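You operate a simulated robot arm through the tools that you are given. There is no shell and no other tool.

Carry out the task below with a simulated robot arm. There is one attempt and no reset: what you move stays moved.

Task
Put one scoop of sugar in the blue cup of tea and stir it in.
Fine: stir with the same scoop; it goes back where it stood and the lid back on the sugar tin; the other cup gets none; leave the tea tin, its lid and the turmeric alone. Set down upright: green-handled scoop.

It is judged by the outcome, as a careful person would: the job done as asked, and still so three seconds after it is handed in. It fails if anything else is knocked over, pushed out of place, dropped, spilled or broken. Lids that push on must go on centred and level and be pressed home; caps that screw on are set level and turned clockwise until they are tight.

Robot
A 7-joint arm with a two-finger parallel gripper, fixed in place. Base frame: the origin is on the floor under the middle of its stand, x ahead of it, y to its left, z up. Units: mm, rad, N and s.
It reaches about 1058 mm from its shoulder. Its first joint turns from -2.897 to 2.897 rad. Payload 4.4 kg.
The tool frame sits at the grasp point between the pads (the TCP): z along the fingers, y along the line on which they close. The tips reach 23 mm beyond it. The gripper opens to 94 mm. The fingers are 38 mm wide and 10 mm thick; the gripper's body (54 by 96 mm) begins 39 mm behind the TCP.
Orientation is that of the tool frame in the base frame, as a unit quaternion [w, x, y, z]. With the fingers straight down and closing along the base's y, the tool's x points along the base's -x, its y along +y and its z along -z.

Tools
- The arm moves only by the tool move_arm. Its argument "targets" is a list of rows, each an object of numbers (a shift or turn left out is 0, a gripper value left out holds the last): "dx", "dy", "dz": the shift along the base's x, y, z in m; "rx", "ry", "rz": the turn, a rotation vector about the base's x, y, z in rad. In form: [{"dx": .., "dy": .., "dz": .., "rx": .., "ry": .., "rz": ..}, ...]. A call has 1 to 20 rows; each row shifts and turns the commanded pose from where the row before left it. "jaw" is the gripper command, from -1 (shut) to 1 (fully open), values between in proportion, set as the call begins (left out, the last holds). A row lasts 0.2 s, in which the tool goes at most 50 mm and 0.15 rad; a call with a longer step from one row to the next is refused whole, and so is a gripper value outside its range. A pose out of reach is approached as far as the arm can. The call stops where the force on the tool passes 40 N (or 10 N more than at its start, if that is more) or the arm is blocked; 0.2 s more then pass. The fingers move at their own pace (about 108 mm/s each) and stop on an object; they squeeze with about 37 N. The grip force told is the motor's: it shows also when the fingers shut on nothing. Time passes only in rows, and 0.2 s behind the last, so rows that do not move let the fingers close. The reply holds the time, the measured pose of the TCP, the force on the tool along the base axes, the opening and the grip force, in the units named above and with some noise, with the torque about the TCP (base axes, N m) and any sound that the robot's microphone picked up.
- Cameras (640 x 400 px; columns grow to the right, rows downward): "scene" is fixed at [50, -498.6, 1424.7]; the picture's right is [0.17, -0.98, 0.00], its down [-0.60, -0.11, -0.79] and it looks along [0.78, 0.14, -0.61] (base axes); focal length 242 px, centre (320, 200). "wrist" rides on the gripper at [86, 16, -74] in the tool frame; the picture's right is [-0.18, 0.98, 0.00], its down [-0.58, -0.11, -0.81] and it looks along [-0.79, -0.15, 0.59] (tool axes); focal length 243 px, centre (320, 200). There is no depth. A picture from a camera that has moved, and an enlarged one, comes with that camera's place and axes in the base frame and with its lens.
- camera(camera): a new picture of that camera. No time passes.
- close_up(camera, box): a new picture of the part [left, top, right, bottom] of that camera's present view, enlarged. No time passes.
- finish_job(): hands the job in; it is judged then, once.

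Nothing tells you positions but the pictures and the camera data. Unless the task says otherwise, let go and move clear before handing in.

The tools are called after ">>>" as name(argument=value, ...) on one line, values as JSON. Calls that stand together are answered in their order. move_arm: Moves the arm, as the interface text tells. Its arguments: {"type":"object","properties":{"targets":{"type":"array","items":{"type":"object","properties":{"dx":{"type":"number"},"dy":{"type":"number"},"dz":{"type":"number"},"rx":{"type":"number"},"ry":{"type":"number"},"rz":{"type":"number"}}}},"jaw":{"type":"number"}},"required":["targets"]} The other tools are called the same way: camera (camera) takes a picture; close_up (camera, box) takes an enlarged picture of a part of a camera's view; finish_job () hands the job in.

At the start:

```text
time_s: 0.0
tcp_pos: [526.1, -225.1, 1232.8]
tool_rot: [0.001, 0.0, 1.0, 0.0]
wrist_force: [-0.5, 0.2, -0.1]
moment: [-0.01, -0.01, 0.03]
finger_gap: 94.1
grip_force: 0.0
```

scene: 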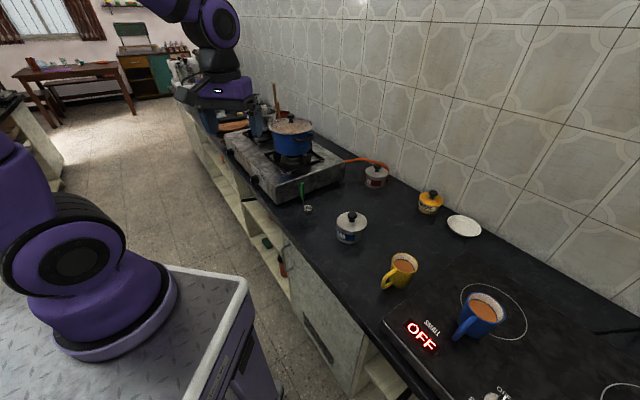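
wrist: 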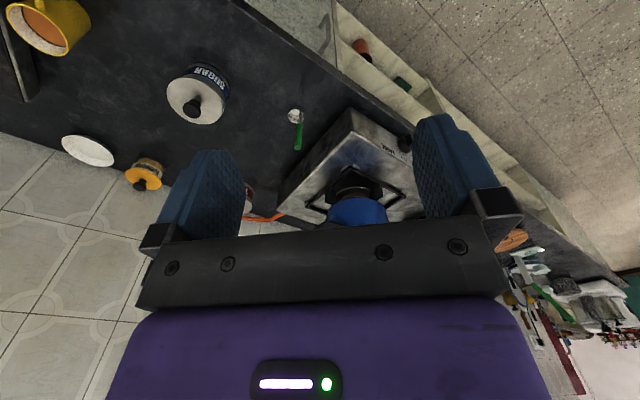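

I see a counter with a sugar tin, a yellow cup, a blue cup, a yellow tin, a plate, a further tin and a green-handled scoop near the stove. I'll look closer before moving.

>>> close_up(camera="scene", box=[270, 160, 390, 250])

>>> close_up(camera="scene", box=[350, 150, 510, 250])

>>> close_up(camera="scene", box=[370, 240, 530, 350])

>>> close_up(camera="wrist", box=[140, 50, 340, 180])

```text
4.44 times, centred on (330, 205) of scene
camera zoom: at [50.0, -498.6, 1424.7], right [0.17, -0.98, 0.0], down [-0.6, -0.11, -0.79], along [0.78, 0.14, -0.61], focal length 1077 px, centre (276, 178)
```

zoom: 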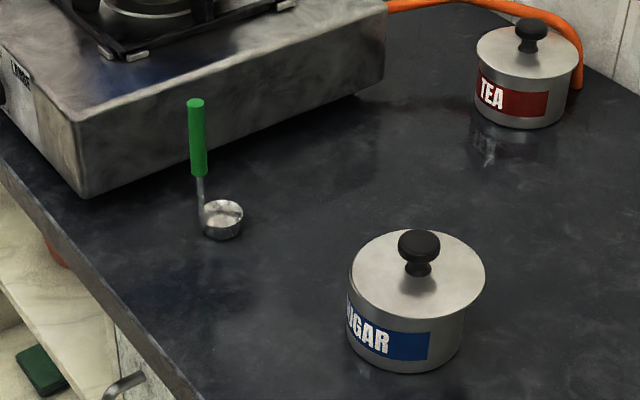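

```text
4.00 times, centred on (430, 200) of scene
camera zoom: at [50.0, -498.6, 1424.7], right [0.17, -0.98, 0.0], down [-0.6, -0.11, -0.79], along [0.78, 0.14, -0.61], focal length 969 px, centre (-120, 200)
```

zoom: 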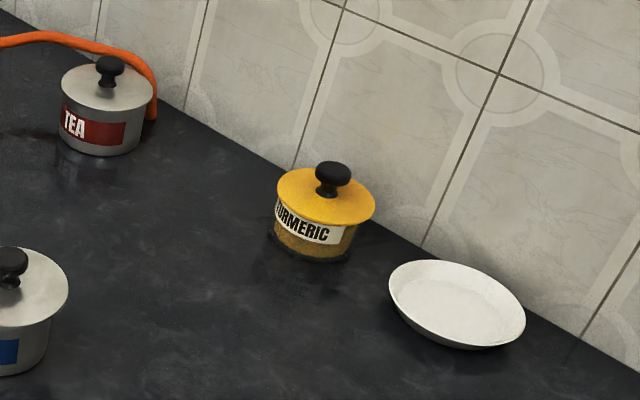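

```text
3.64 times, centred on (450, 295) of scene
camera zoom: at [50.0, -498.6, 1424.7], right [0.17, -0.98, 0.0], down [-0.6, -0.11, -0.79], along [0.78, 0.14, -0.61], focal length 881 px, centre (-153, -146)
```

zoom: 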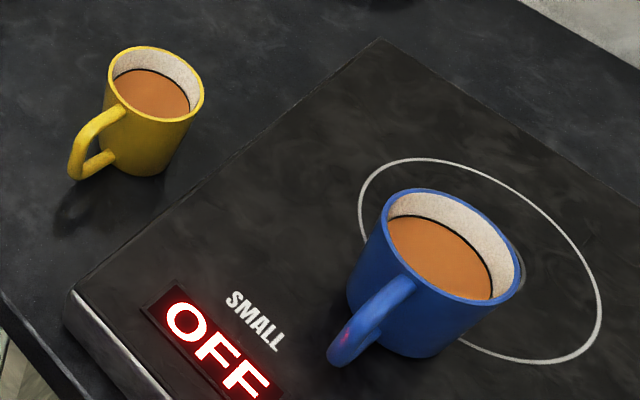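

```text
3.08 times, centred on (240, 115) of wrist
camera zoom: at [440.3, -208.2, 1307.5], right [0.18, 0.98, 0.0], down [0.58, -0.11, 0.81], along [0.79, -0.15, -0.59], focal length 746 px, centre (566, 462)
```

zoom: 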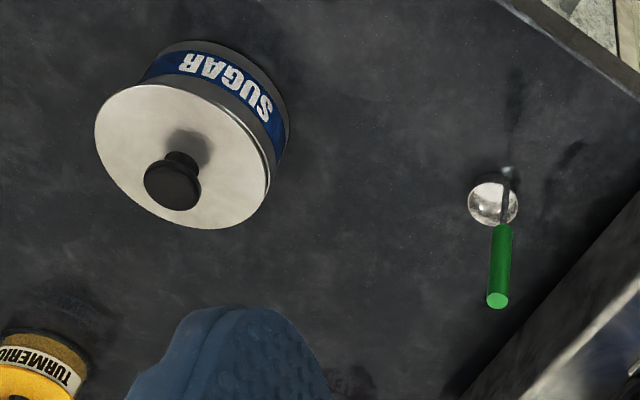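

Triangulating the two views puts the sugar knob at about (663, -499, 895), the scoop handle top at about (746, -311, 945) and the counter near z 800. I'll move over the sugar tin to refine these.

>>> move_arm(targets=[{"dx": 0.0, "dy": -0.03, "dz": -0.02}, {"dx": 0.01, "dy": -0.04, "dz": -0.02}, {"dx": 0.01, "dy": -0.04, "dz": -0.02}, {"dx": 0.01, "dy": -0.04, "dz": -0.02}, {"dx": 0.01, "dy": -0.04, "dz": -0.02}, {"dx": 0.01, "dy": -0.04, "dz": -0.02}, {"dx": 0.0, "dy": -0.024, "dz": -0.02}, {}], jaw=1)

```text
time_s: 1.8
tcp_pos: [575.5, -477.0, 1091.1]
tool_rot: [0.0, 0.0, 1.0, 0.0]
wrist_force: [-0.6, 0.3, 0.0]
moment: [-0.02, 0.03, -0.04]
finger_gap: 94.2
grip_force: 0.0
```

>>> camera(camera="wrist")

>>> camera(camera="scene")

```text
taken
camera wrist: at [488.7, -460.6, 1166.8], right [0.18, 0.98, 0.0], down [0.58, -0.11, 0.81], along [0.79, -0.15, -0.59], focal length 243 px, centre (320, 200)
```

wrist: 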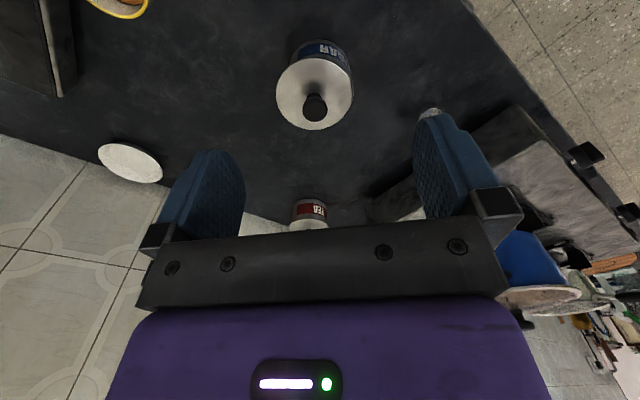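

```text
taken
```

scene: 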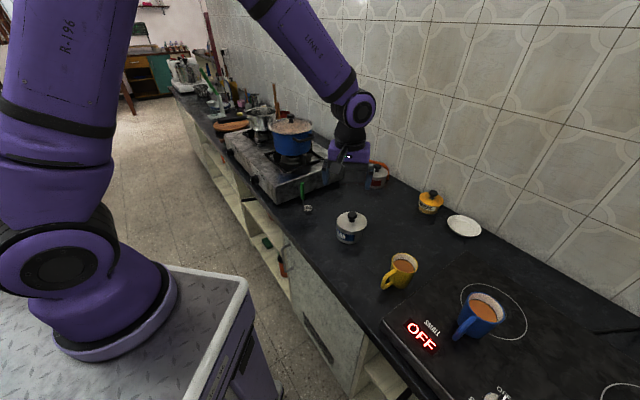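

>>> close_up(camera="wrist", box=[250, 20, 390, 140])

>>> close_up(camera="scene", box=[320, 200, 384, 250])

>>> close_up(camera="scene", box=[285, 170, 333, 220])

```text
3.33 times, centred on (320, 80) of wrist
camera zoom: at [488.7, -460.6, 1166.8], right [0.18, 0.98, 0.0], down [0.58, -0.11, 0.81], along [0.79, -0.15, -0.59], focal length 809 px, centre (320, 600)
```

zoom: 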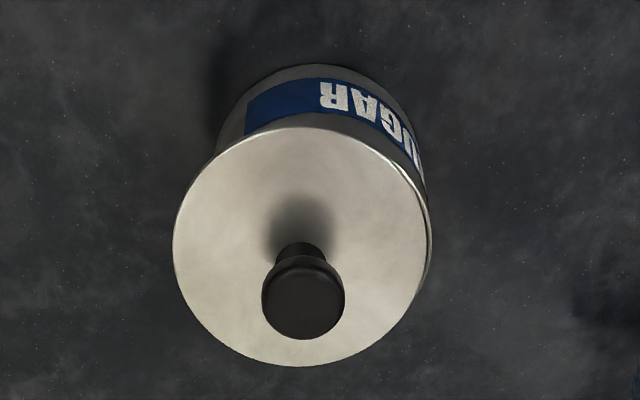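

```text
8.00 times, centred on (352, 225) of scene
camera zoom: at [50.0, -498.6, 1424.7], right [0.17, -0.98, 0.0], down [-0.6, -0.11, -0.79], along [0.78, 0.14, -0.61], focal length 1938 px, centre (64, 0)
```

zoom: 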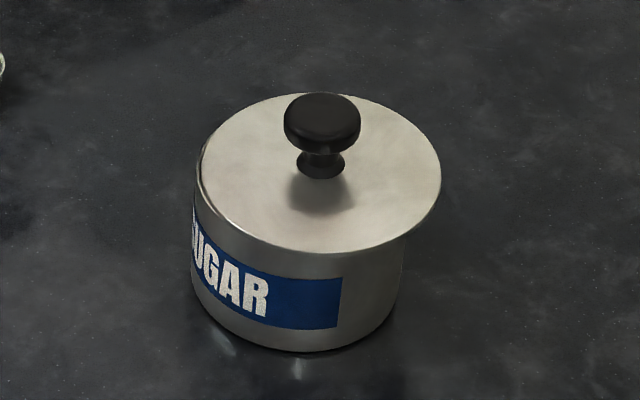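

```text
8.00 times, centred on (309, 195) of scene
camera zoom: at [50.0, -498.6, 1424.7], right [0.17, -0.98, 0.0], down [-0.6, -0.11, -0.79], along [0.78, 0.14, -0.61], focal length 1938 px, centre (408, 240)
```

zoom: 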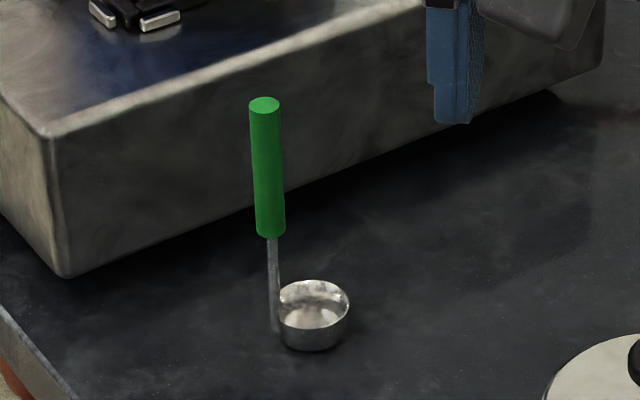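

>>> close_up(camera="scene", box=[336, 208, 370, 246])

>>> close_up(camera="scene", box=[360, 160, 392, 192])

>>> close_up(camera="scene", box=[412, 186, 448, 218])

>>> close_up(camera="scene", box=[450, 285, 515, 345])

```text
10.53 times, centred on (353, 227) of scene
camera zoom: at [50.0, -498.6, 1424.7], right [0.17, -0.98, 0.0], down [-0.6, -0.11, -0.79], along [0.78, 0.14, -0.61], focal length 2550 px, centre (-27, -84)
```

zoom: 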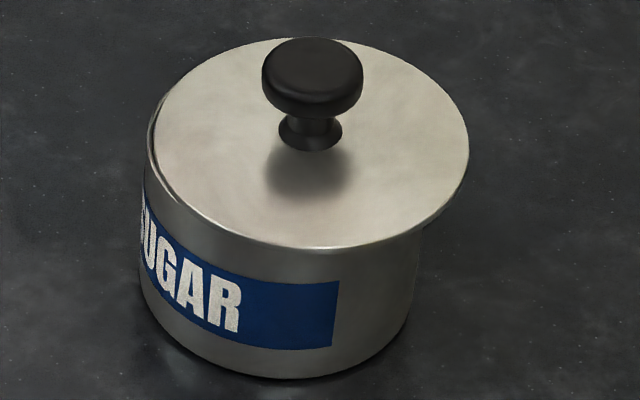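

```text
12.50 times, centred on (376, 176) of scene
camera zoom: at [50.0, -498.6, 1424.7], right [0.17, -0.98, 0.0], down [-0.6, -0.11, -0.79], along [0.78, 0.14, -0.61], focal length 3028 px, centre (-380, 500)
```

zoom: 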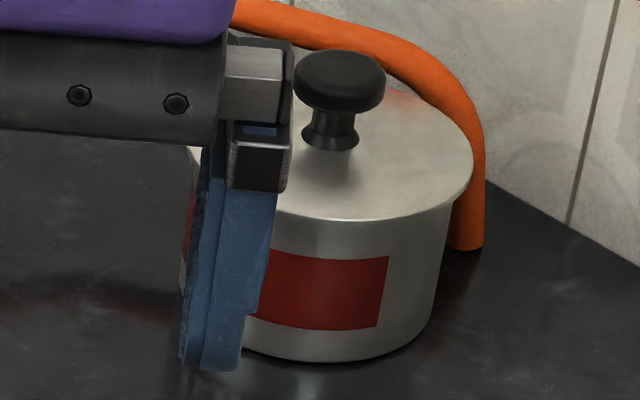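

```text
12.50 times, centred on (430, 202) of scene
camera zoom: at [50.0, -498.6, 1424.7], right [0.17, -0.98, 0.0], down [-0.6, -0.11, -0.79], along [0.78, 0.14, -0.61], focal length 3028 px, centre (-1055, 175)
```

zoom: 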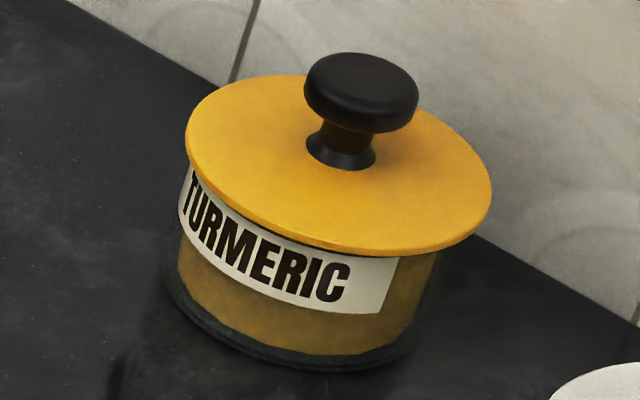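

```text
6.67 times, centred on (482, 315) of scene
camera zoom: at [50.0, -498.6, 1424.7], right [0.17, -0.98, 0.0], down [-0.6, -0.11, -0.79], along [0.78, 0.14, -0.61], focal length 1615 px, centre (-763, -567)
```

zoom: 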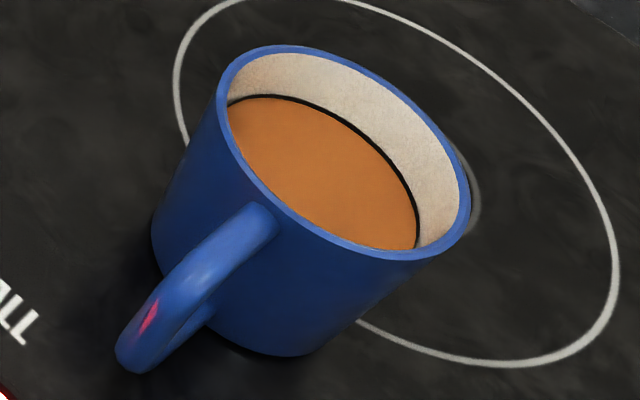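

The lid looks like a flat disc sitting a few mm off towards -y on the tin, with its knob top at about (664, -499, 893.5). I'll move above the knob.

>>> move_arm(targets=[{"dx": 0.022, "dy": -0.0055, "dz": -0.026}, {"dx": 0.022, "dy": -0.0055, "dz": -0.026}, {"dx": 0.022, "dy": -0.0055, "dz": -0.026}, {"dx": 0.0225, "dy": -0.0058, "dz": -0.026}, {"dz": -0.027}, {}], jaw=1)

```text
time_s: 3.2
tcp_pos: [664.6, -502.4, 961.6]
tool_rot: [0.0, 0.0, 1.0, 0.0]
wrist_force: [-0.9, -0.2, -0.3]
moment: [0.0, 0.0, 0.01]
finger_gap: 94.4
grip_force: 0.1
```

>>> camera(camera="wrist")

>>> close_up(camera="scene", box=[320, 180, 390, 250])

```text
taken
camera wrist: at [578.7, -486.0, 1035.4], right [0.18, 0.98, 0.0], down [0.58, -0.11, 0.81], along [0.79, -0.15, -0.59], focal length 243 px, centre (320, 200)
```

wrist: 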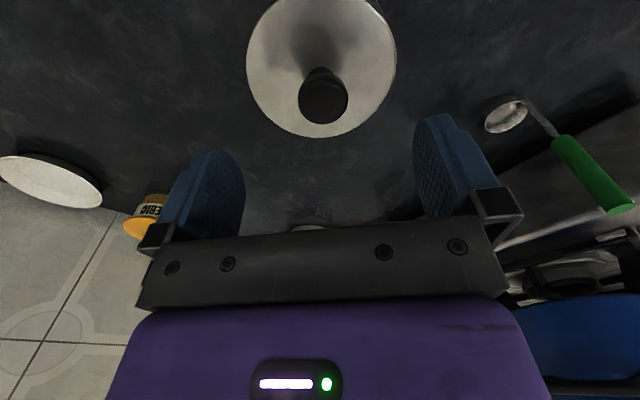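

```text
5.71 times, centred on (355, 215) of scene
camera zoom: at [50.0, -498.6, 1424.7], right [0.17, -0.98, 0.0], down [-0.6, -0.11, -0.79], along [0.78, 0.14, -0.61], focal length 1384 px, centre (120, 114)
```

zoom: 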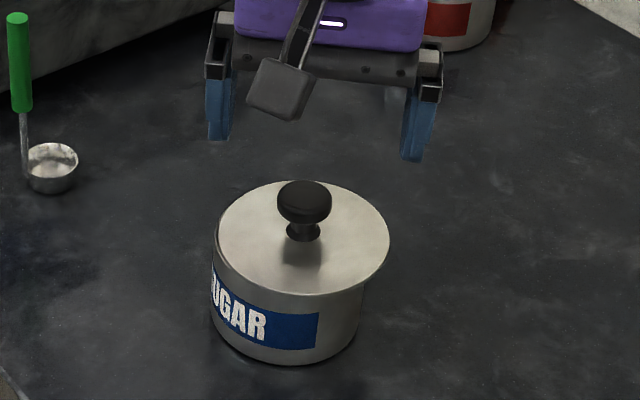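

The fingers are above the knob and nearly aligned. I'll lower to about z 892 and close on it.

>>> move_arm(targets=[{"dx": 0.001, "dy": 0.0022, "dz": -0.025}, {"dz": -0.025}, {"dz": -0.012}, {"dz": -0.007}, {}])

>>> close_up(camera="scene", box=[320, 190, 390, 250])

>>> camera(camera="wrist")

```text
time_s: 4.4
tcp_pos: [666.3, -499.2, 893.5]
tool_rot: [0.001, 0.0, 1.0, -0.001]
wrist_force: [-0.1, 0.3, 34.4]
moment: [-1.17, 0.2, -0.03]
finger_gap: 93.8
grip_force: 0.1
```

```text
6.67 times, centred on (355, 220) of scene
camera zoom: at [50.0, -498.6, 1424.7], right [0.17, -0.98, 0.0], down [-0.6, -0.11, -0.79], along [0.78, 0.14, -0.61], focal length 1615 px, centre (87, 67)
```

zoom: 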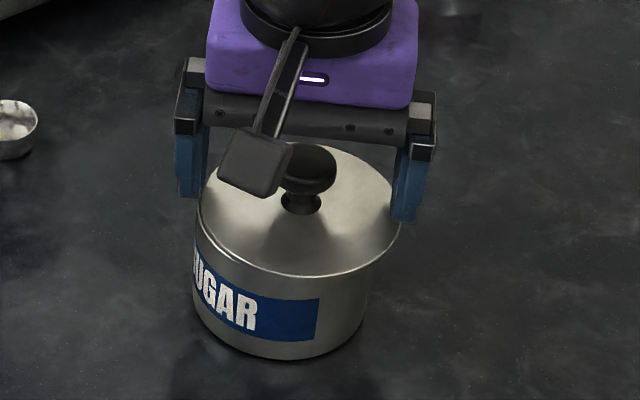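

```text
taken
camera wrist: at [579.9, -482.3, 968.7], right [0.18, 0.98, 0.0], down [0.58, -0.11, 0.81], along [0.79, -0.15, -0.59], focal length 243 px, centre (320, 200)
```

wrist: 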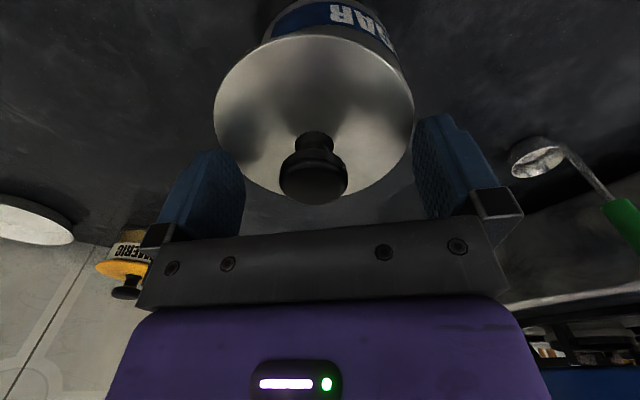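

The -y fingertip touched the lid top, which puts that surface near z 870. I'll rise 4 mm and then close on the knob.

>>> move_arm(targets=[{"dz": 0.004}, {}, {}])

>>> close_up(camera="scene", box=[320, 190, 390, 250])

```text
time_s: 5.2
tcp_pos: [666.3, -498.8, 896.1]
tool_rot: [0.0, 0.001, 1.0, 0.0]
wrist_force: [-0.6, 0.4, 0.5]
moment: [-0.02, 0.01, -0.05]
finger_gap: 93.9
grip_force: 0.1
```

```text
6.67 times, centred on (355, 220) of scene
camera zoom: at [50.0, -498.6, 1424.7], right [0.17, -0.98, 0.0], down [-0.6, -0.11, -0.79], along [0.78, 0.14, -0.61], focal length 1615 px, centre (87, 67)
```

zoom: 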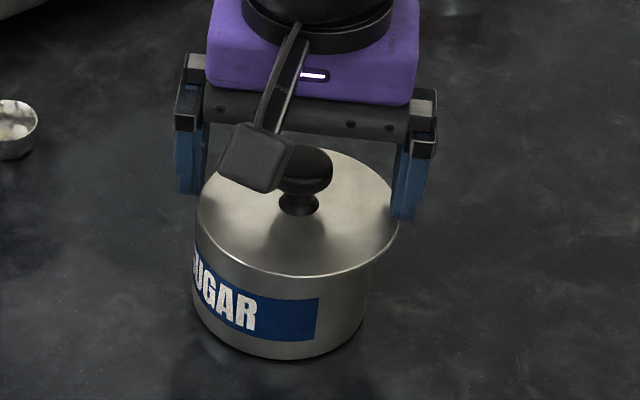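

>>> move_arm(targets=[{}, {}, {}, {}], jaw=-1)

>>> close_up(camera="scene", box=[320, 190, 390, 250])

>>> camera(camera="wrist")

```text
time_s: 6.2
tcp_pos: [665.6, -498.6, 896.6]
tool_rot: [-0.001, 0.0, 1.0, 0.001]
wrist_force: [-1.1, -1.0, -0.3]
moment: [0.01, -0.01, -0.02]
finger_gap: 30.7
grip_force: 36.7
```

```text
6.67 times, centred on (355, 220) of scene
camera zoom: at [50.0, -498.6, 1424.7], right [0.17, -0.98, 0.0], down [-0.6, -0.11, -0.79], along [0.78, 0.14, -0.61], focal length 1615 px, centre (87, 67)
```

zoom: 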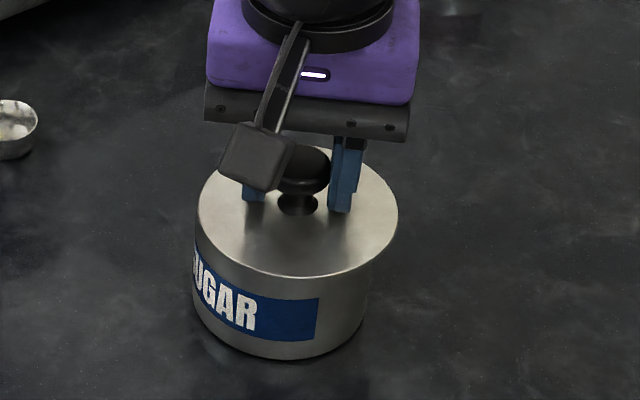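

```text
taken
camera wrist: at [580.1, -482.7, 971.6], right [0.18, 0.98, 0.0], down [0.58, -0.11, 0.81], along [0.79, -0.15, -0.59], focal length 243 px, centre (320, 200)
```

wrist: 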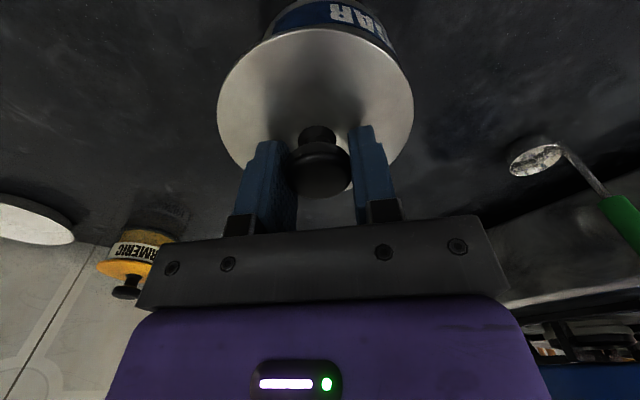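

The knob is gripped with a 30.7 mm gap. I'll lift slowly and watch the force.

>>> move_arm(targets=[{"dz": 0.005}, {"dz": 0.005}, {"dz": 0.005}, {"dz": 0.01}, {"dz": 0.01}, {}])

>>> close_up(camera="scene", box=[320, 190, 390, 250])

>>> camera(camera="wrist")

```text
time_s: 7.6
tcp_pos: [665.0, -497.5, 932.3]
tool_rot: [0.0, 0.001, 1.0, 0.0]
wrist_force: [-0.7, 0.2, -0.4]
moment: [0.01, 0.0, 0.01]
finger_gap: 30.5
grip_force: 37.2
```

```text
6.67 times, centred on (355, 220) of scene
camera zoom: at [50.0, -498.6, 1424.7], right [0.17, -0.98, 0.0], down [-0.6, -0.11, -0.79], along [0.78, 0.14, -0.61], focal length 1615 px, centre (87, 67)
```

zoom: 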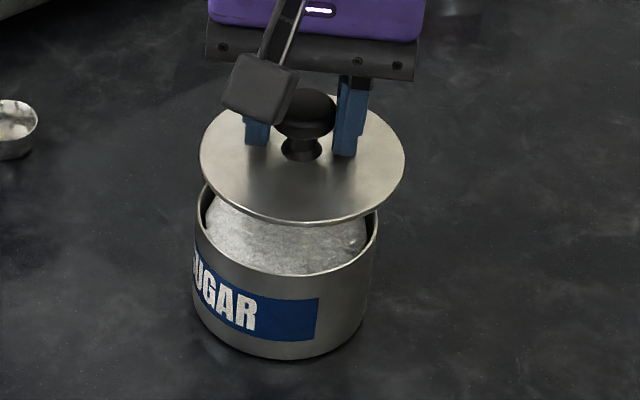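

```text
taken
camera wrist: at [580.5, -481.9, 1007.6], right [0.18, 0.98, 0.0], down [0.58, -0.11, 0.81], along [0.79, -0.15, -0.59], focal length 243 px, centre (320, 200)
```

wrist: 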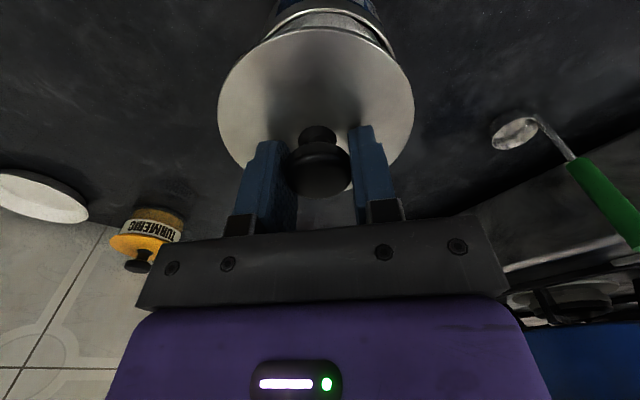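

The lid came off cleanly. I'll carry it to a clear patch of counter near (540, -450) and look under it on the way.

>>> move_arm(targets=[{"dz": 0.025}, {"dx": -0.03, "dy": 0.012}, {"dx": -0.035, "dy": 0.013}, {"dx": -0.035, "dy": 0.013}, {"dx": -0.025, "dy": 0.0095}, {}])

>>> camera(camera="scene")

>>> close_up(camera="scene", box=[300, 200, 400, 260])

>>> camera(camera="wrist")

```text
time_s: 9.0
tcp_pos: [542.1, -448.9, 957.8]
tool_rot: [0.0, 0.0, 1.0, 0.0]
wrist_force: [0.4, 0.8, -0.5]
moment: [0.02, -0.05, 0.01]
finger_gap: 30.5
grip_force: 36.7
```

```text
taken
```

scene: 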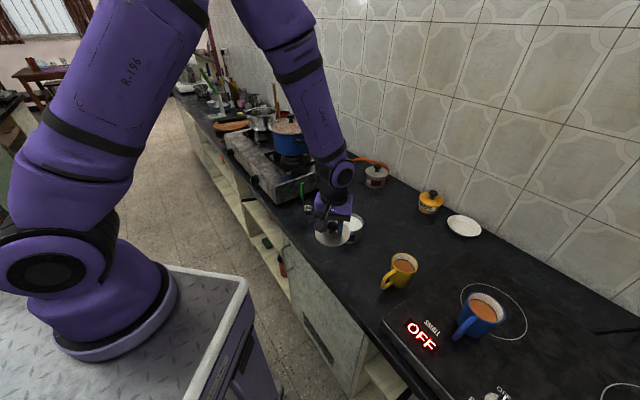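

```text
6.40 times, centred on (350, 230) of scene
camera zoom: at [50.0, -498.6, 1424.7], right [0.17, -0.98, 0.0], down [-0.6, -0.11, -0.79], along [0.78, 0.14, -0.61], focal length 1550 px, centre (128, 8)
```

zoom: 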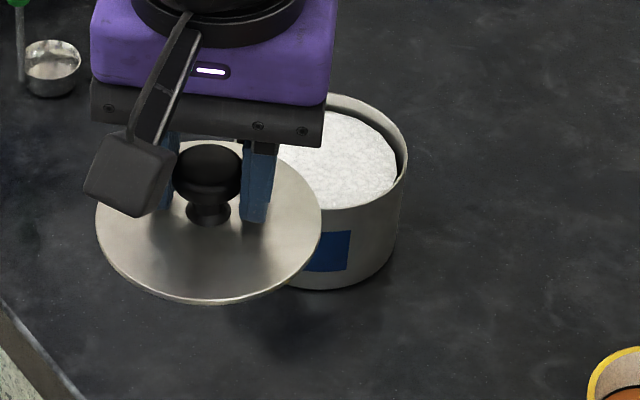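

```text
taken
camera wrist: at [455.9, -432.7, 1033.0], right [0.18, 0.98, 0.0], down [0.58, -0.11, 0.81], along [0.79, -0.15, -0.59], focal length 243 px, centre (320, 200)
```

wrist: 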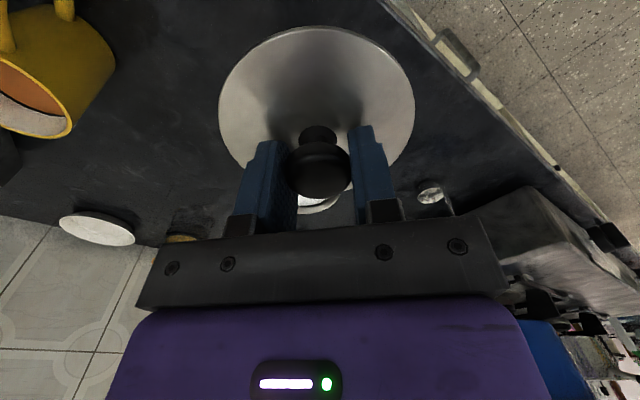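

The edge of the counter is too close here: I get x - y ≈ 919 along it, which leaves the lid no margin. I'll use the clear patch near (640, -640) instead.

>>> move_arm(targets=[{"dx": 0.015, "dy": -0.03, "dz": 0.01}, {"dx": 0.02, "dy": -0.04}, {"dx": 0.02, "dy": -0.04}, {"dx": 0.02, "dy": -0.04}, {"dx": 0.015, "dy": -0.03}, {"dx": 0.008, "dy": -0.011}, {}])

>>> camera(camera="scene")

>>> camera(camera="wrist")

```text
time_s: 10.6
tcp_pos: [639.3, -639.7, 967.2]
tool_rot: [0.0, 0.0, 1.0, 0.0]
wrist_force: [-0.5, 0.9, -0.1]
moment: [0.01, 0.0, 0.01]
finger_gap: 30.3
grip_force: 37.5
```

```text
taken
```

scene: 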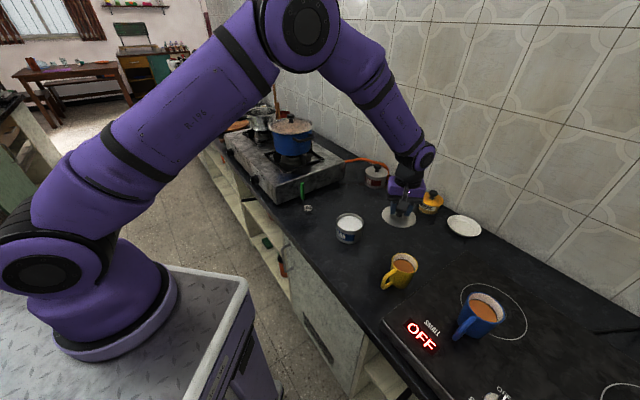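

```text
taken
camera wrist: at [553.9, -623.1, 1040.9], right [0.18, 0.98, 0.0], down [0.58, -0.11, 0.81], along [0.79, -0.15, -0.59], focal length 243 px, centre (320, 200)
```

wrist: 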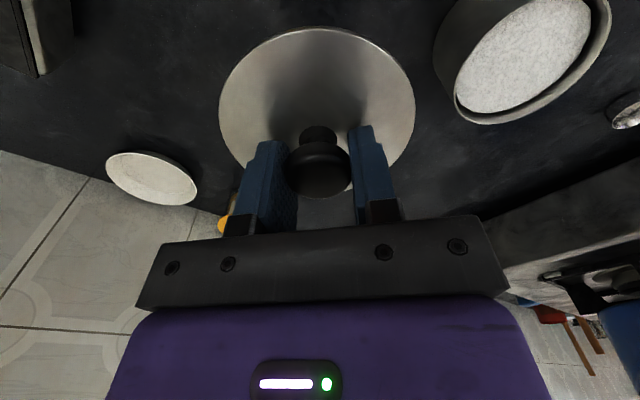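

>>> close_up(camera="scene", box=[332, 205, 368, 247])

>>> close_up(camera="scene", box=[370, 195, 430, 240])

>>> close_up(camera="wrist", box=[420, 0, 640, 140])

```text
9.52 times, centred on (350, 226) of scene
camera zoom: at [50.0, -498.6, 1424.7], right [0.17, -0.98, 0.0], down [-0.6, -0.11, -0.79], along [0.78, 0.14, -0.61], focal length 2307 px, centre (34, -48)
```

zoom: 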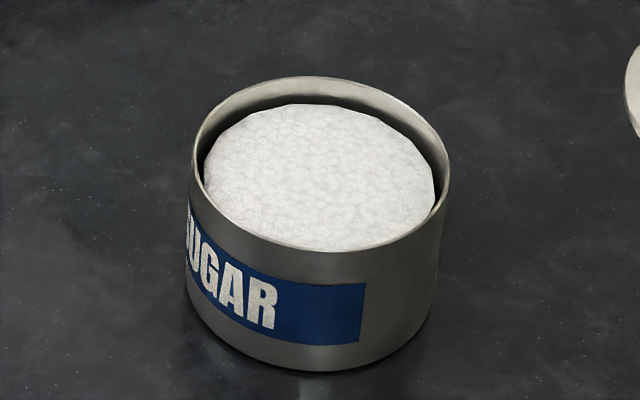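

```text
8.89 times, centred on (400, 218) of scene
camera zoom: at [50.0, -498.6, 1424.7], right [0.17, -0.98, 0.0], down [-0.6, -0.11, -0.79], along [0.78, 0.14, -0.61], focal length 2154 px, centre (-391, 44)
```

zoom: 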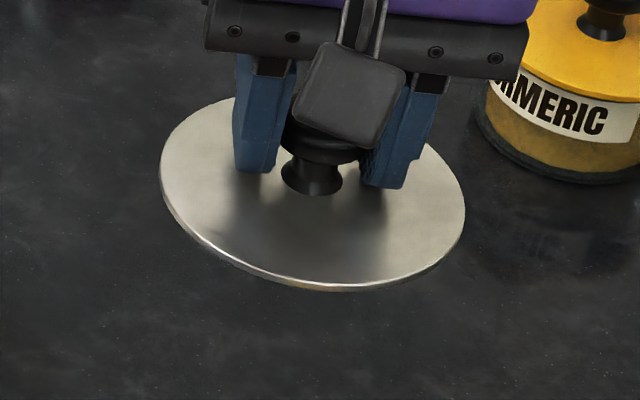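

```text
2.86 times, centred on (530, 70) of wrist
camera zoom: at [553.9, -623.1, 1040.9], right [0.18, 0.98, 0.0], down [0.58, -0.11, 0.81], along [0.79, -0.15, -0.59], focal length 693 px, centre (-280, 571)
```

zoom: 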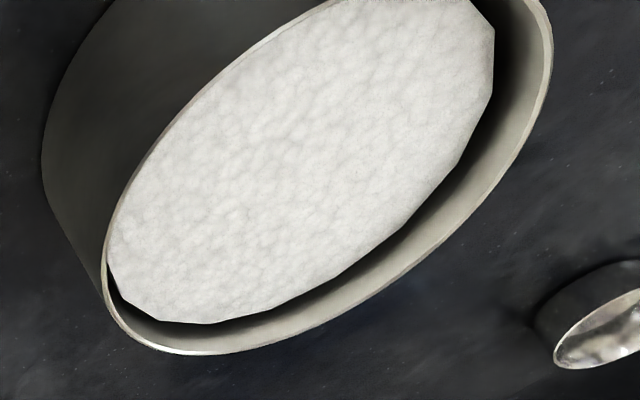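

The tin's rim is open with sugar a few mm below it. I'll lower the lid to the counter, slowly near the end.

>>> move_arm(targets=[{"dz": -0.025}, {"dz": -0.03}, {"dz": -0.03}, {"dz": -0.02}, {"dz": -0.01}, {"dz": -0.005}, {}])

>>> close_up(camera="scene", box=[360, 195, 430, 245])

```text
time_s: 12.2
tcp_pos: [639.3, -641.8, 845.4]
tool_rot: [0.0, 0.0, 1.0, 0.0]
wrist_force: [0.1, -0.6, -0.6]
moment: [0.0, 0.01, 0.01]
finger_gap: 30.5
grip_force: 37.5
```

```text
8.00 times, centred on (395, 220) of scene
camera zoom: at [50.0, -498.6, 1424.7], right [0.17, -0.98, 0.0], down [-0.6, -0.11, -0.79], along [0.78, 0.14, -0.61], focal length 1938 px, centre (-280, 40)
```

zoom: 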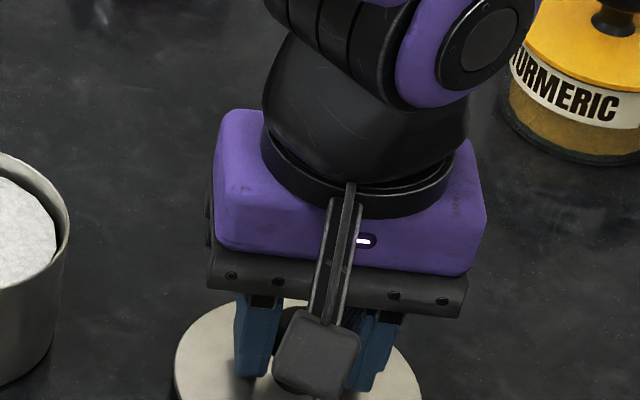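

>>> move_arm(targets=[{"dz": -0.004}, {"dz": -0.003}, {"dz": -0.003}, {}])

>>> close_up(camera="scene", box=[360, 205, 430, 255])

```text
time_s: 13.2
tcp_pos: [639.5, -641.7, 836.8]
tool_rot: [0.001, 0.0, 1.0, 0.001]
wrist_force: [-0.7, 0.0, 0.0]
moment: [0.05, -0.01, -0.01]
finger_gap: 30.2
grip_force: 37.2
```

```text
8.00 times, centred on (395, 230) of scene
camera zoom: at [50.0, -498.6, 1424.7], right [0.17, -0.98, 0.0], down [-0.6, -0.11, -0.79], along [0.78, 0.14, -0.61], focal length 1938 px, centre (-280, -40)
```

zoom: 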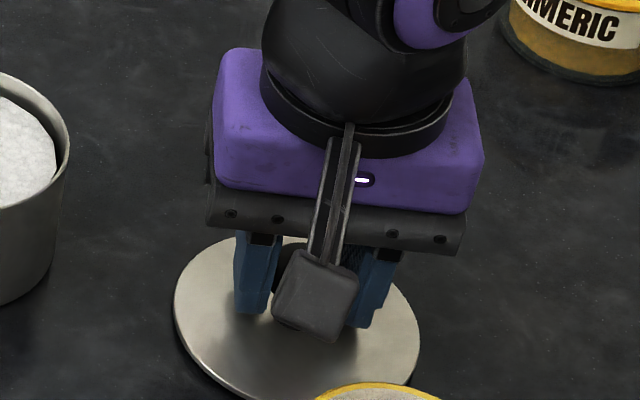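

>>> move_arm(targets=[{"dz": -0.003}, {"dz": -0.002}, {"dz": -0.002}, {}])

```text
time_s: 14.1
tcp_pos: [640.4, -642.4, 833.2]
tool_rot: [0.001, 0.0, 1.0, -0.001]
wrist_force: [-1.1, 1.6, 14.3]
moment: [0.31, 0.1, 0.02]
finger_gap: 29.6
grip_force: 37.0
stopped in row 4: the force on the tool passed its limit at 41 N (the readings are from after the stop); the commanded pose is now the measured one
```

Contact is at TCP z ≈ 833, so the lid is on the counter. I'll release it and rise.

>>> move_arm(targets=[{"dz": 0.0005}, {}, {}, {}], jaw=0.2)

>>> close_up(camera="scene", box=[360, 205, 430, 255])

```text
time_s: 15.1
tcp_pos: [639.3, -643.3, 832.7]
tool_rot: [0.002, 0.0, 1.0, -0.002]
wrist_force: [1.3, -7.9, 16.5]
moment: [0.09, 0.07, 0.05]
finger_gap: 53.6
grip_force: 0.0
```

```text
8.00 times, centred on (395, 230) of scene
camera zoom: at [50.0, -498.6, 1424.7], right [0.17, -0.98, 0.0], down [-0.6, -0.11, -0.79], along [0.78, 0.14, -0.61], focal length 1938 px, centre (-280, -40)
```

zoom: 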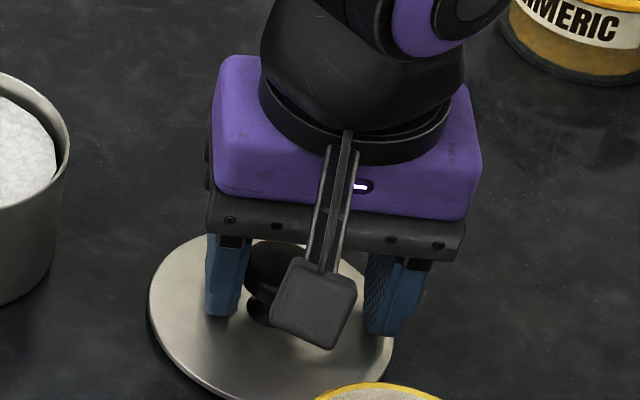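

>>> move_arm(targets=[{"dz": 0.003}, {}, {}])

>>> camera(camera="wrist")

>>> close_up(camera="scene", box=[360, 205, 430, 255])

```text
time_s: 15.9
tcp_pos: [639.6, -642.5, 833.9]
tool_rot: [0.001, 0.0, 1.0, 0.0]
wrist_force: [0.2, -0.4, 0.2]
moment: [-0.03, -0.03, -0.03]
finger_gap: 56.4
grip_force: 0.0
```

```text
taken
camera wrist: at [553.6, -625.7, 909.8], right [0.18, 0.98, 0.0], down [0.58, -0.11, 0.81], along [0.79, -0.15, -0.59], focal length 243 px, centre (320, 200)
```

wrist: 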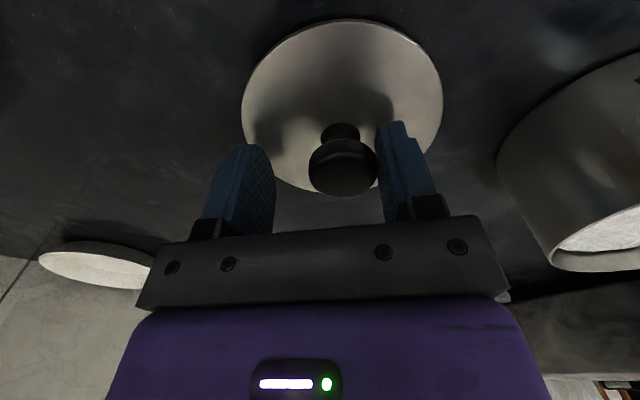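

```text
8.00 times, centred on (395, 230) of scene
camera zoom: at [50.0, -498.6, 1424.7], right [0.17, -0.98, 0.0], down [-0.6, -0.11, -0.79], along [0.78, 0.14, -0.61], focal length 1938 px, centre (-280, -40)
```

zoom: 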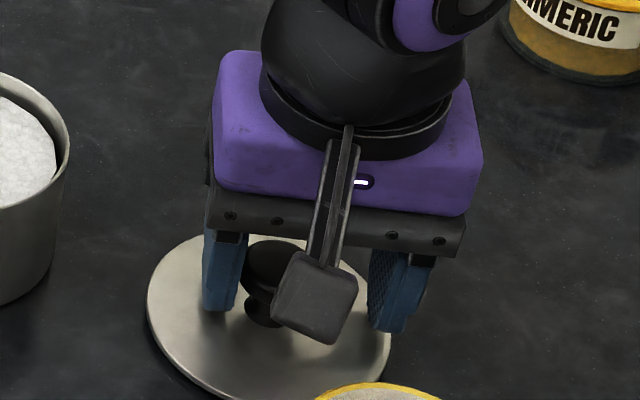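

The lid lies flat on the counter, shifted about 10 mm towards +y. I'll rise straight up and then go over to the scoop.

>>> move_arm(targets=[{"dy": 0.006, "dz": 0.002}, {"dz": 0.02}, {"dz": 0.03}, {"dz": 0.04}, {"dz": 0.04}, {"dz": 0.04}, {}])

>>> camera(camera="wrist")

>>> camera(camera="scene")

```text
time_s: 17.5
tcp_pos: [638.7, -636.7, 1007.7]
tool_rot: [0.0, 0.0, 1.0, -0.002]
wrist_force: [0.7, -0.4, 0.1]
moment: [0.02, 0.0, -0.01]
finger_gap: 56.4
grip_force: 0.0
```

```text
taken
camera wrist: at [552.0, -619.2, 1081.9], right [0.18, 0.98, 0.0], down [0.58, -0.11, 0.81], along [0.79, -0.15, -0.59], focal length 243 px, centre (320, 200)
```

wrist: 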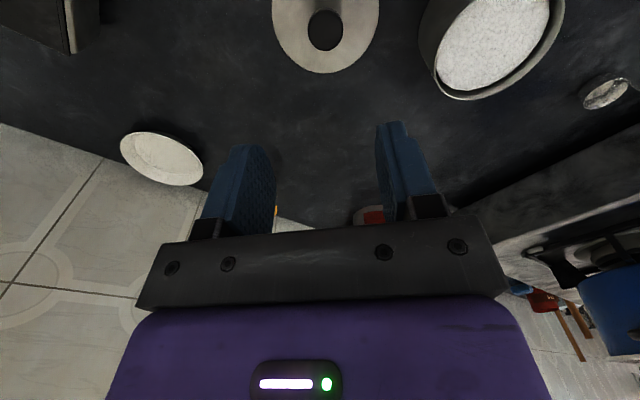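

```text
taken
```

scene: 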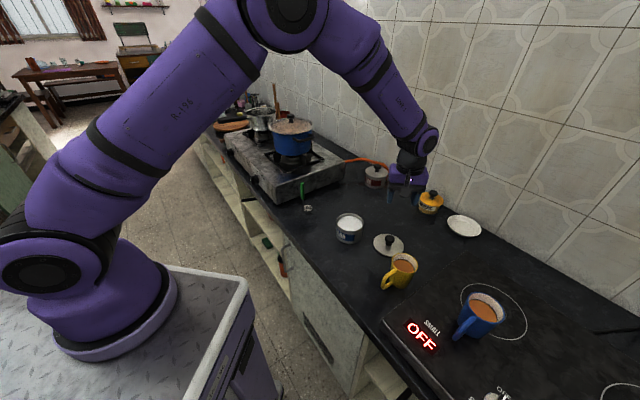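

The lid is settled and the gripper is clear. Next I'll move above the scoop and yaw -45°, so the fingers close across the handle with the bowl opposite the camera.

>>> move_arm(targets=[{"dx": 0.005, "dy": 0.03, "dz": 0.03}, {"dx": 0.01, "dy": 0.04, "dz": 0.012, "rz": -0.131}, {"dx": 0.01, "dy": 0.04, "rz": -0.131}, {"dx": 0.011, "dy": 0.04, "rz": -0.131}, {"dx": 0.012, "dy": 0.04, "rz": -0.131}, {"dx": 0.012, "dy": 0.04, "rz": -0.131}, {"dx": 0.012, "dy": 0.04, "rz": -0.13}, {"dx": 0.012, "dy": 0.04}, {"dx": 0.012, "dy": 0.02}, {}], jaw=0.2)

>>> camera(camera="wrist")

>>> camera(camera="scene")

```text
time_s: 19.7
tcp_pos: [733.2, -306.2, 1050.6]
tool_rot: [0.0, 0.383, 0.924, -0.002]
wrist_force: [1.1, -0.2, 0.8]
moment: [-0.03, 0.01, -0.01]
finger_gap: 56.5
grip_force: 0.2
```

```text
taken
camera wrist: at [683.4, -232.8, 1124.9], right [0.83, 0.56, 0.0], down [0.33, -0.49, 0.81], along [0.45, -0.67, -0.59], focal length 243 px, centre (320, 200)
```

wrist: 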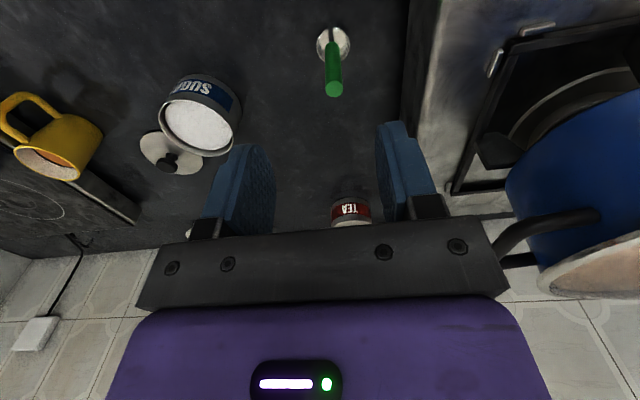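

```text
taken
```

scene: 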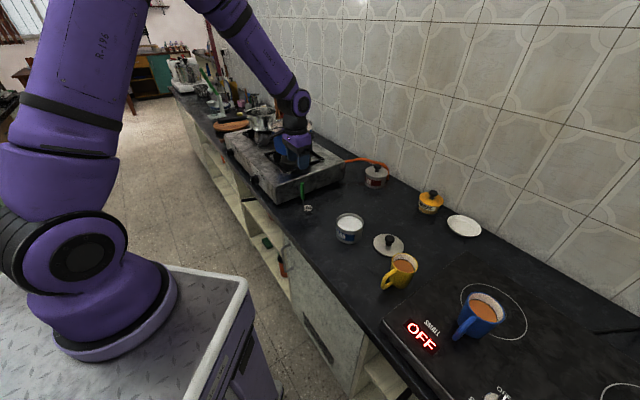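

>>> close_up(camera="wrist", box=[290, 10, 390, 110])

>>> close_up(camera="scene", box=[285, 140, 333, 220])

>>> close_up(camera="wrist", box=[0, 70, 250, 230])

```text
4.00 times, centred on (340, 60) of wrist
camera zoom: at [683.4, -232.8, 1124.9], right [0.83, 0.56, 0.0], down [0.33, -0.49, 0.81], along [0.45, -0.67, -0.59], focal length 970 px, centre (240, 760)
```

zoom: 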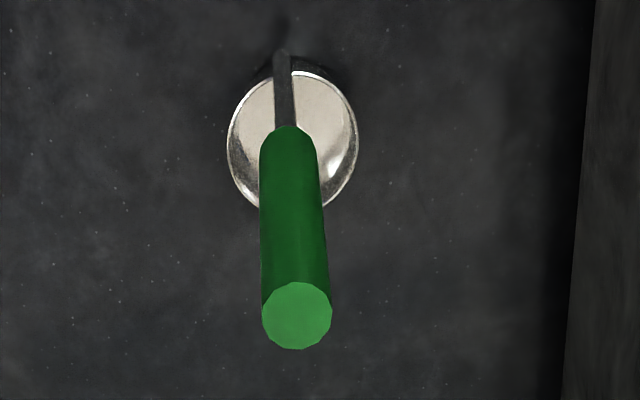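

```text
5.00 times, centred on (309, 180) of scene
camera zoom: at [50.0, -498.6, 1424.7], right [0.17, -0.98, 0.0], down [-0.6, -0.11, -0.79], along [0.78, 0.14, -0.61], focal length 1211 px, centre (375, 300)
```

zoom: 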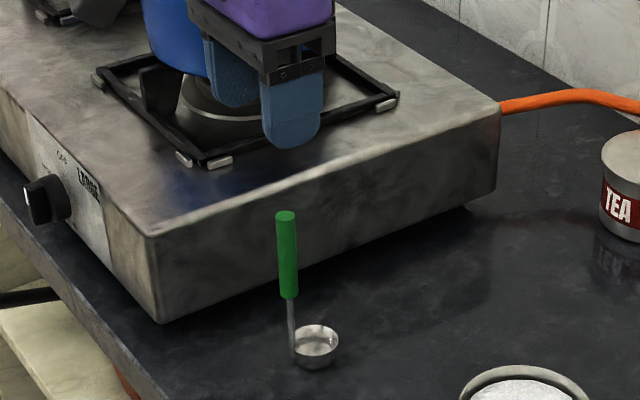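

```text
2.50 times, centred on (125, 150) of wrist
camera zoom: at [683.4, -232.8, 1124.9], right [0.83, 0.56, 0.0], down [0.33, -0.49, 0.81], along [0.45, -0.67, -0.59], focal length 606 px, centre (808, 325)
```

zoom: 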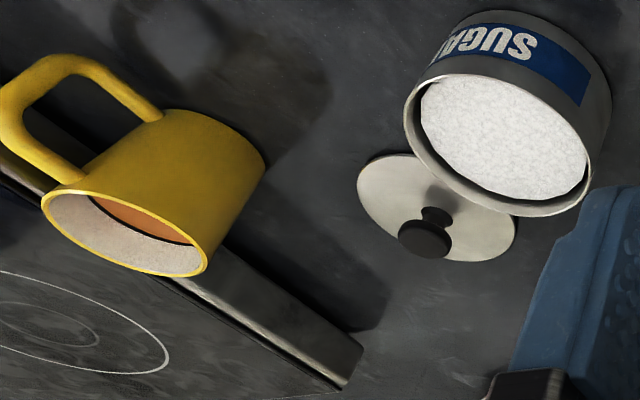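

The handle top is at about (748, -310.5, 943.5), with the bowl offset (14, -13) from it. I'll centre above the handle and stop just over its top to check.

>>> move_arm(targets=[{"dx": 0.0152, "dy": -0.0052}, {"dz": -0.03}, {"dz": -0.03}, {"dz": -0.012}, {}])

>>> camera(camera="wrist")

>>> close_up(camera="scene", box=[275, 140, 339, 220])

```text
time_s: 20.9
tcp_pos: [751.5, -310.7, 975.8]
tool_rot: [0.001, 0.382, 0.924, -0.002]
wrist_force: [0.1, 0.4, -0.2]
moment: [-0.03, 0.01, 0.04]
finger_gap: 56.3
grip_force: 0.1
```

```text
taken
camera wrist: at [701.9, -238.3, 1049.9], right [0.83, 0.56, 0.0], down [0.33, -0.49, 0.81], along [0.46, -0.67, -0.59], focal length 243 px, centre (320, 200)
```

wrist: 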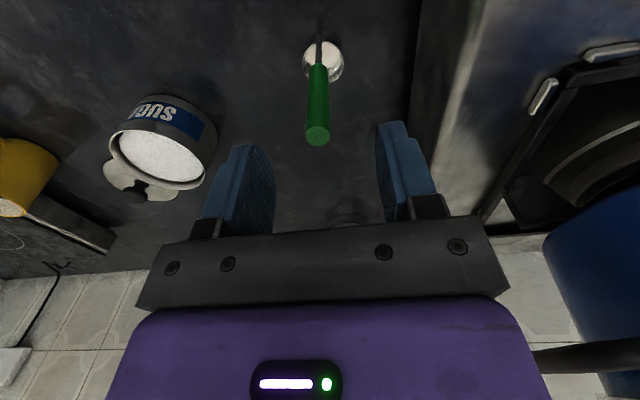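

```text
5.00 times, centred on (307, 180) of scene
camera zoom: at [50.0, -498.6, 1424.7], right [0.17, -0.98, 0.0], down [-0.6, -0.11, -0.79], along [0.78, 0.14, -0.61], focal length 1211 px, centre (385, 300)
```

zoom: 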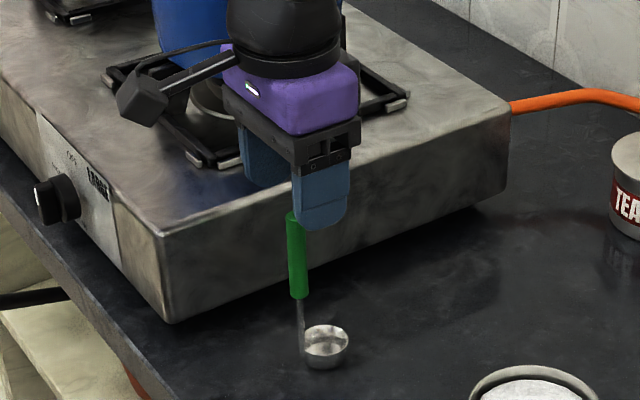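

>>> move_arm(targets=[{"dx": -0.0015, "dz": -0.02}, {"dz": -0.02}, {"dz": -0.012}, {}, {}])

>>> camera(camera="wrist")

>>> close_up(camera="scene", box=[275, 150, 339, 220])

```text
time_s: 22.1
tcp_pos: [747.9, -311.7, 924.9]
tool_rot: [0.0, 0.382, 0.924, -0.002]
wrist_force: [-0.2, 0.4, 0.0]
moment: [-0.02, -0.02, 0.0]
finger_gap: 56.0
grip_force: 0.1
```

```text
taken
camera wrist: at [699.4, -238.5, 999.4], right [0.83, 0.56, 0.0], down [0.33, -0.49, 0.81], along [0.46, -0.67, -0.59], focal length 243 px, centre (320, 200)
```

wrist: 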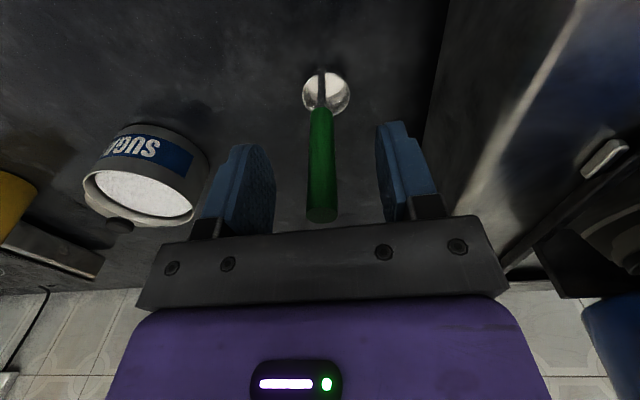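

```text
5.71 times, centred on (307, 185) of scene
camera zoom: at [50.0, -498.6, 1424.7], right [0.17, -0.98, 0.0], down [-0.6, -0.11, -0.79], along [0.78, 0.14, -0.61], focal length 1384 px, centre (394, 286)
```

zoom: 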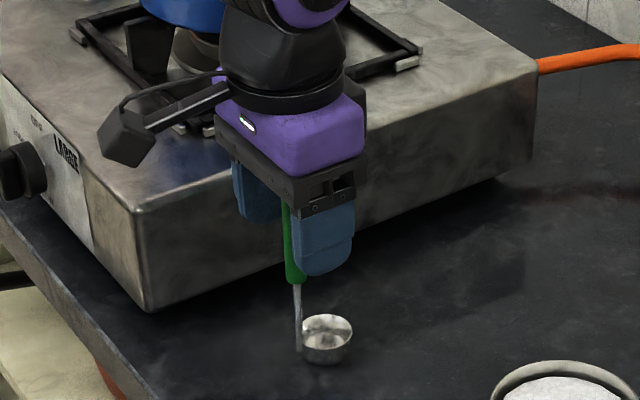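

The handle is centred between the pads, so I'll close on it.

>>> move_arm(targets=[{}, {}, {}, {}], jaw=-1)

>>> camera(camera="wrist")

>>> close_up(camera="scene", box=[275, 150, 339, 220])

```text
time_s: 23.1
tcp_pos: [749.1, -311.5, 924.4]
tool_rot: [0.001, 0.382, 0.924, -0.001]
wrist_force: [0.7, 0.1, 0.1]
moment: [-0.02, -0.04, 0.0]
finger_gap: 13.1
grip_force: 37.2
```

```text
taken
camera wrist: at [699.4, -238.5, 999.4], right [0.83, 0.56, 0.0], down [0.33, -0.49, 0.81], along [0.46, -0.67, -0.59], focal length 243 px, centre (320, 200)
```

wrist: 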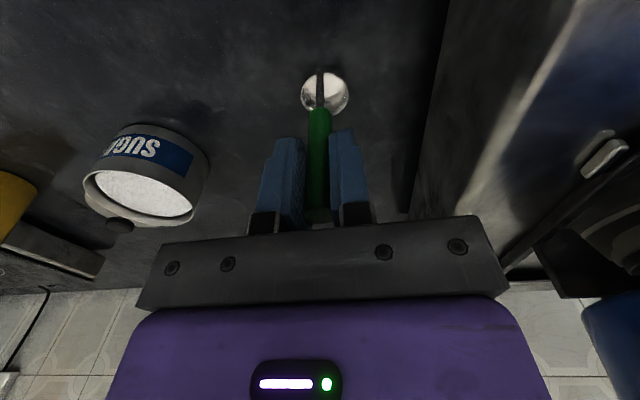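

```text
5.71 times, centred on (307, 185) of scene
camera zoom: at [50.0, -498.6, 1424.7], right [0.17, -0.98, 0.0], down [-0.6, -0.11, -0.79], along [0.78, 0.14, -0.61], focal length 1384 px, centre (394, 286)
```

zoom: 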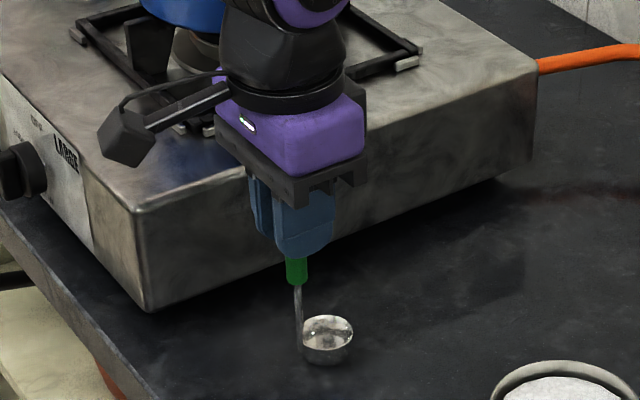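

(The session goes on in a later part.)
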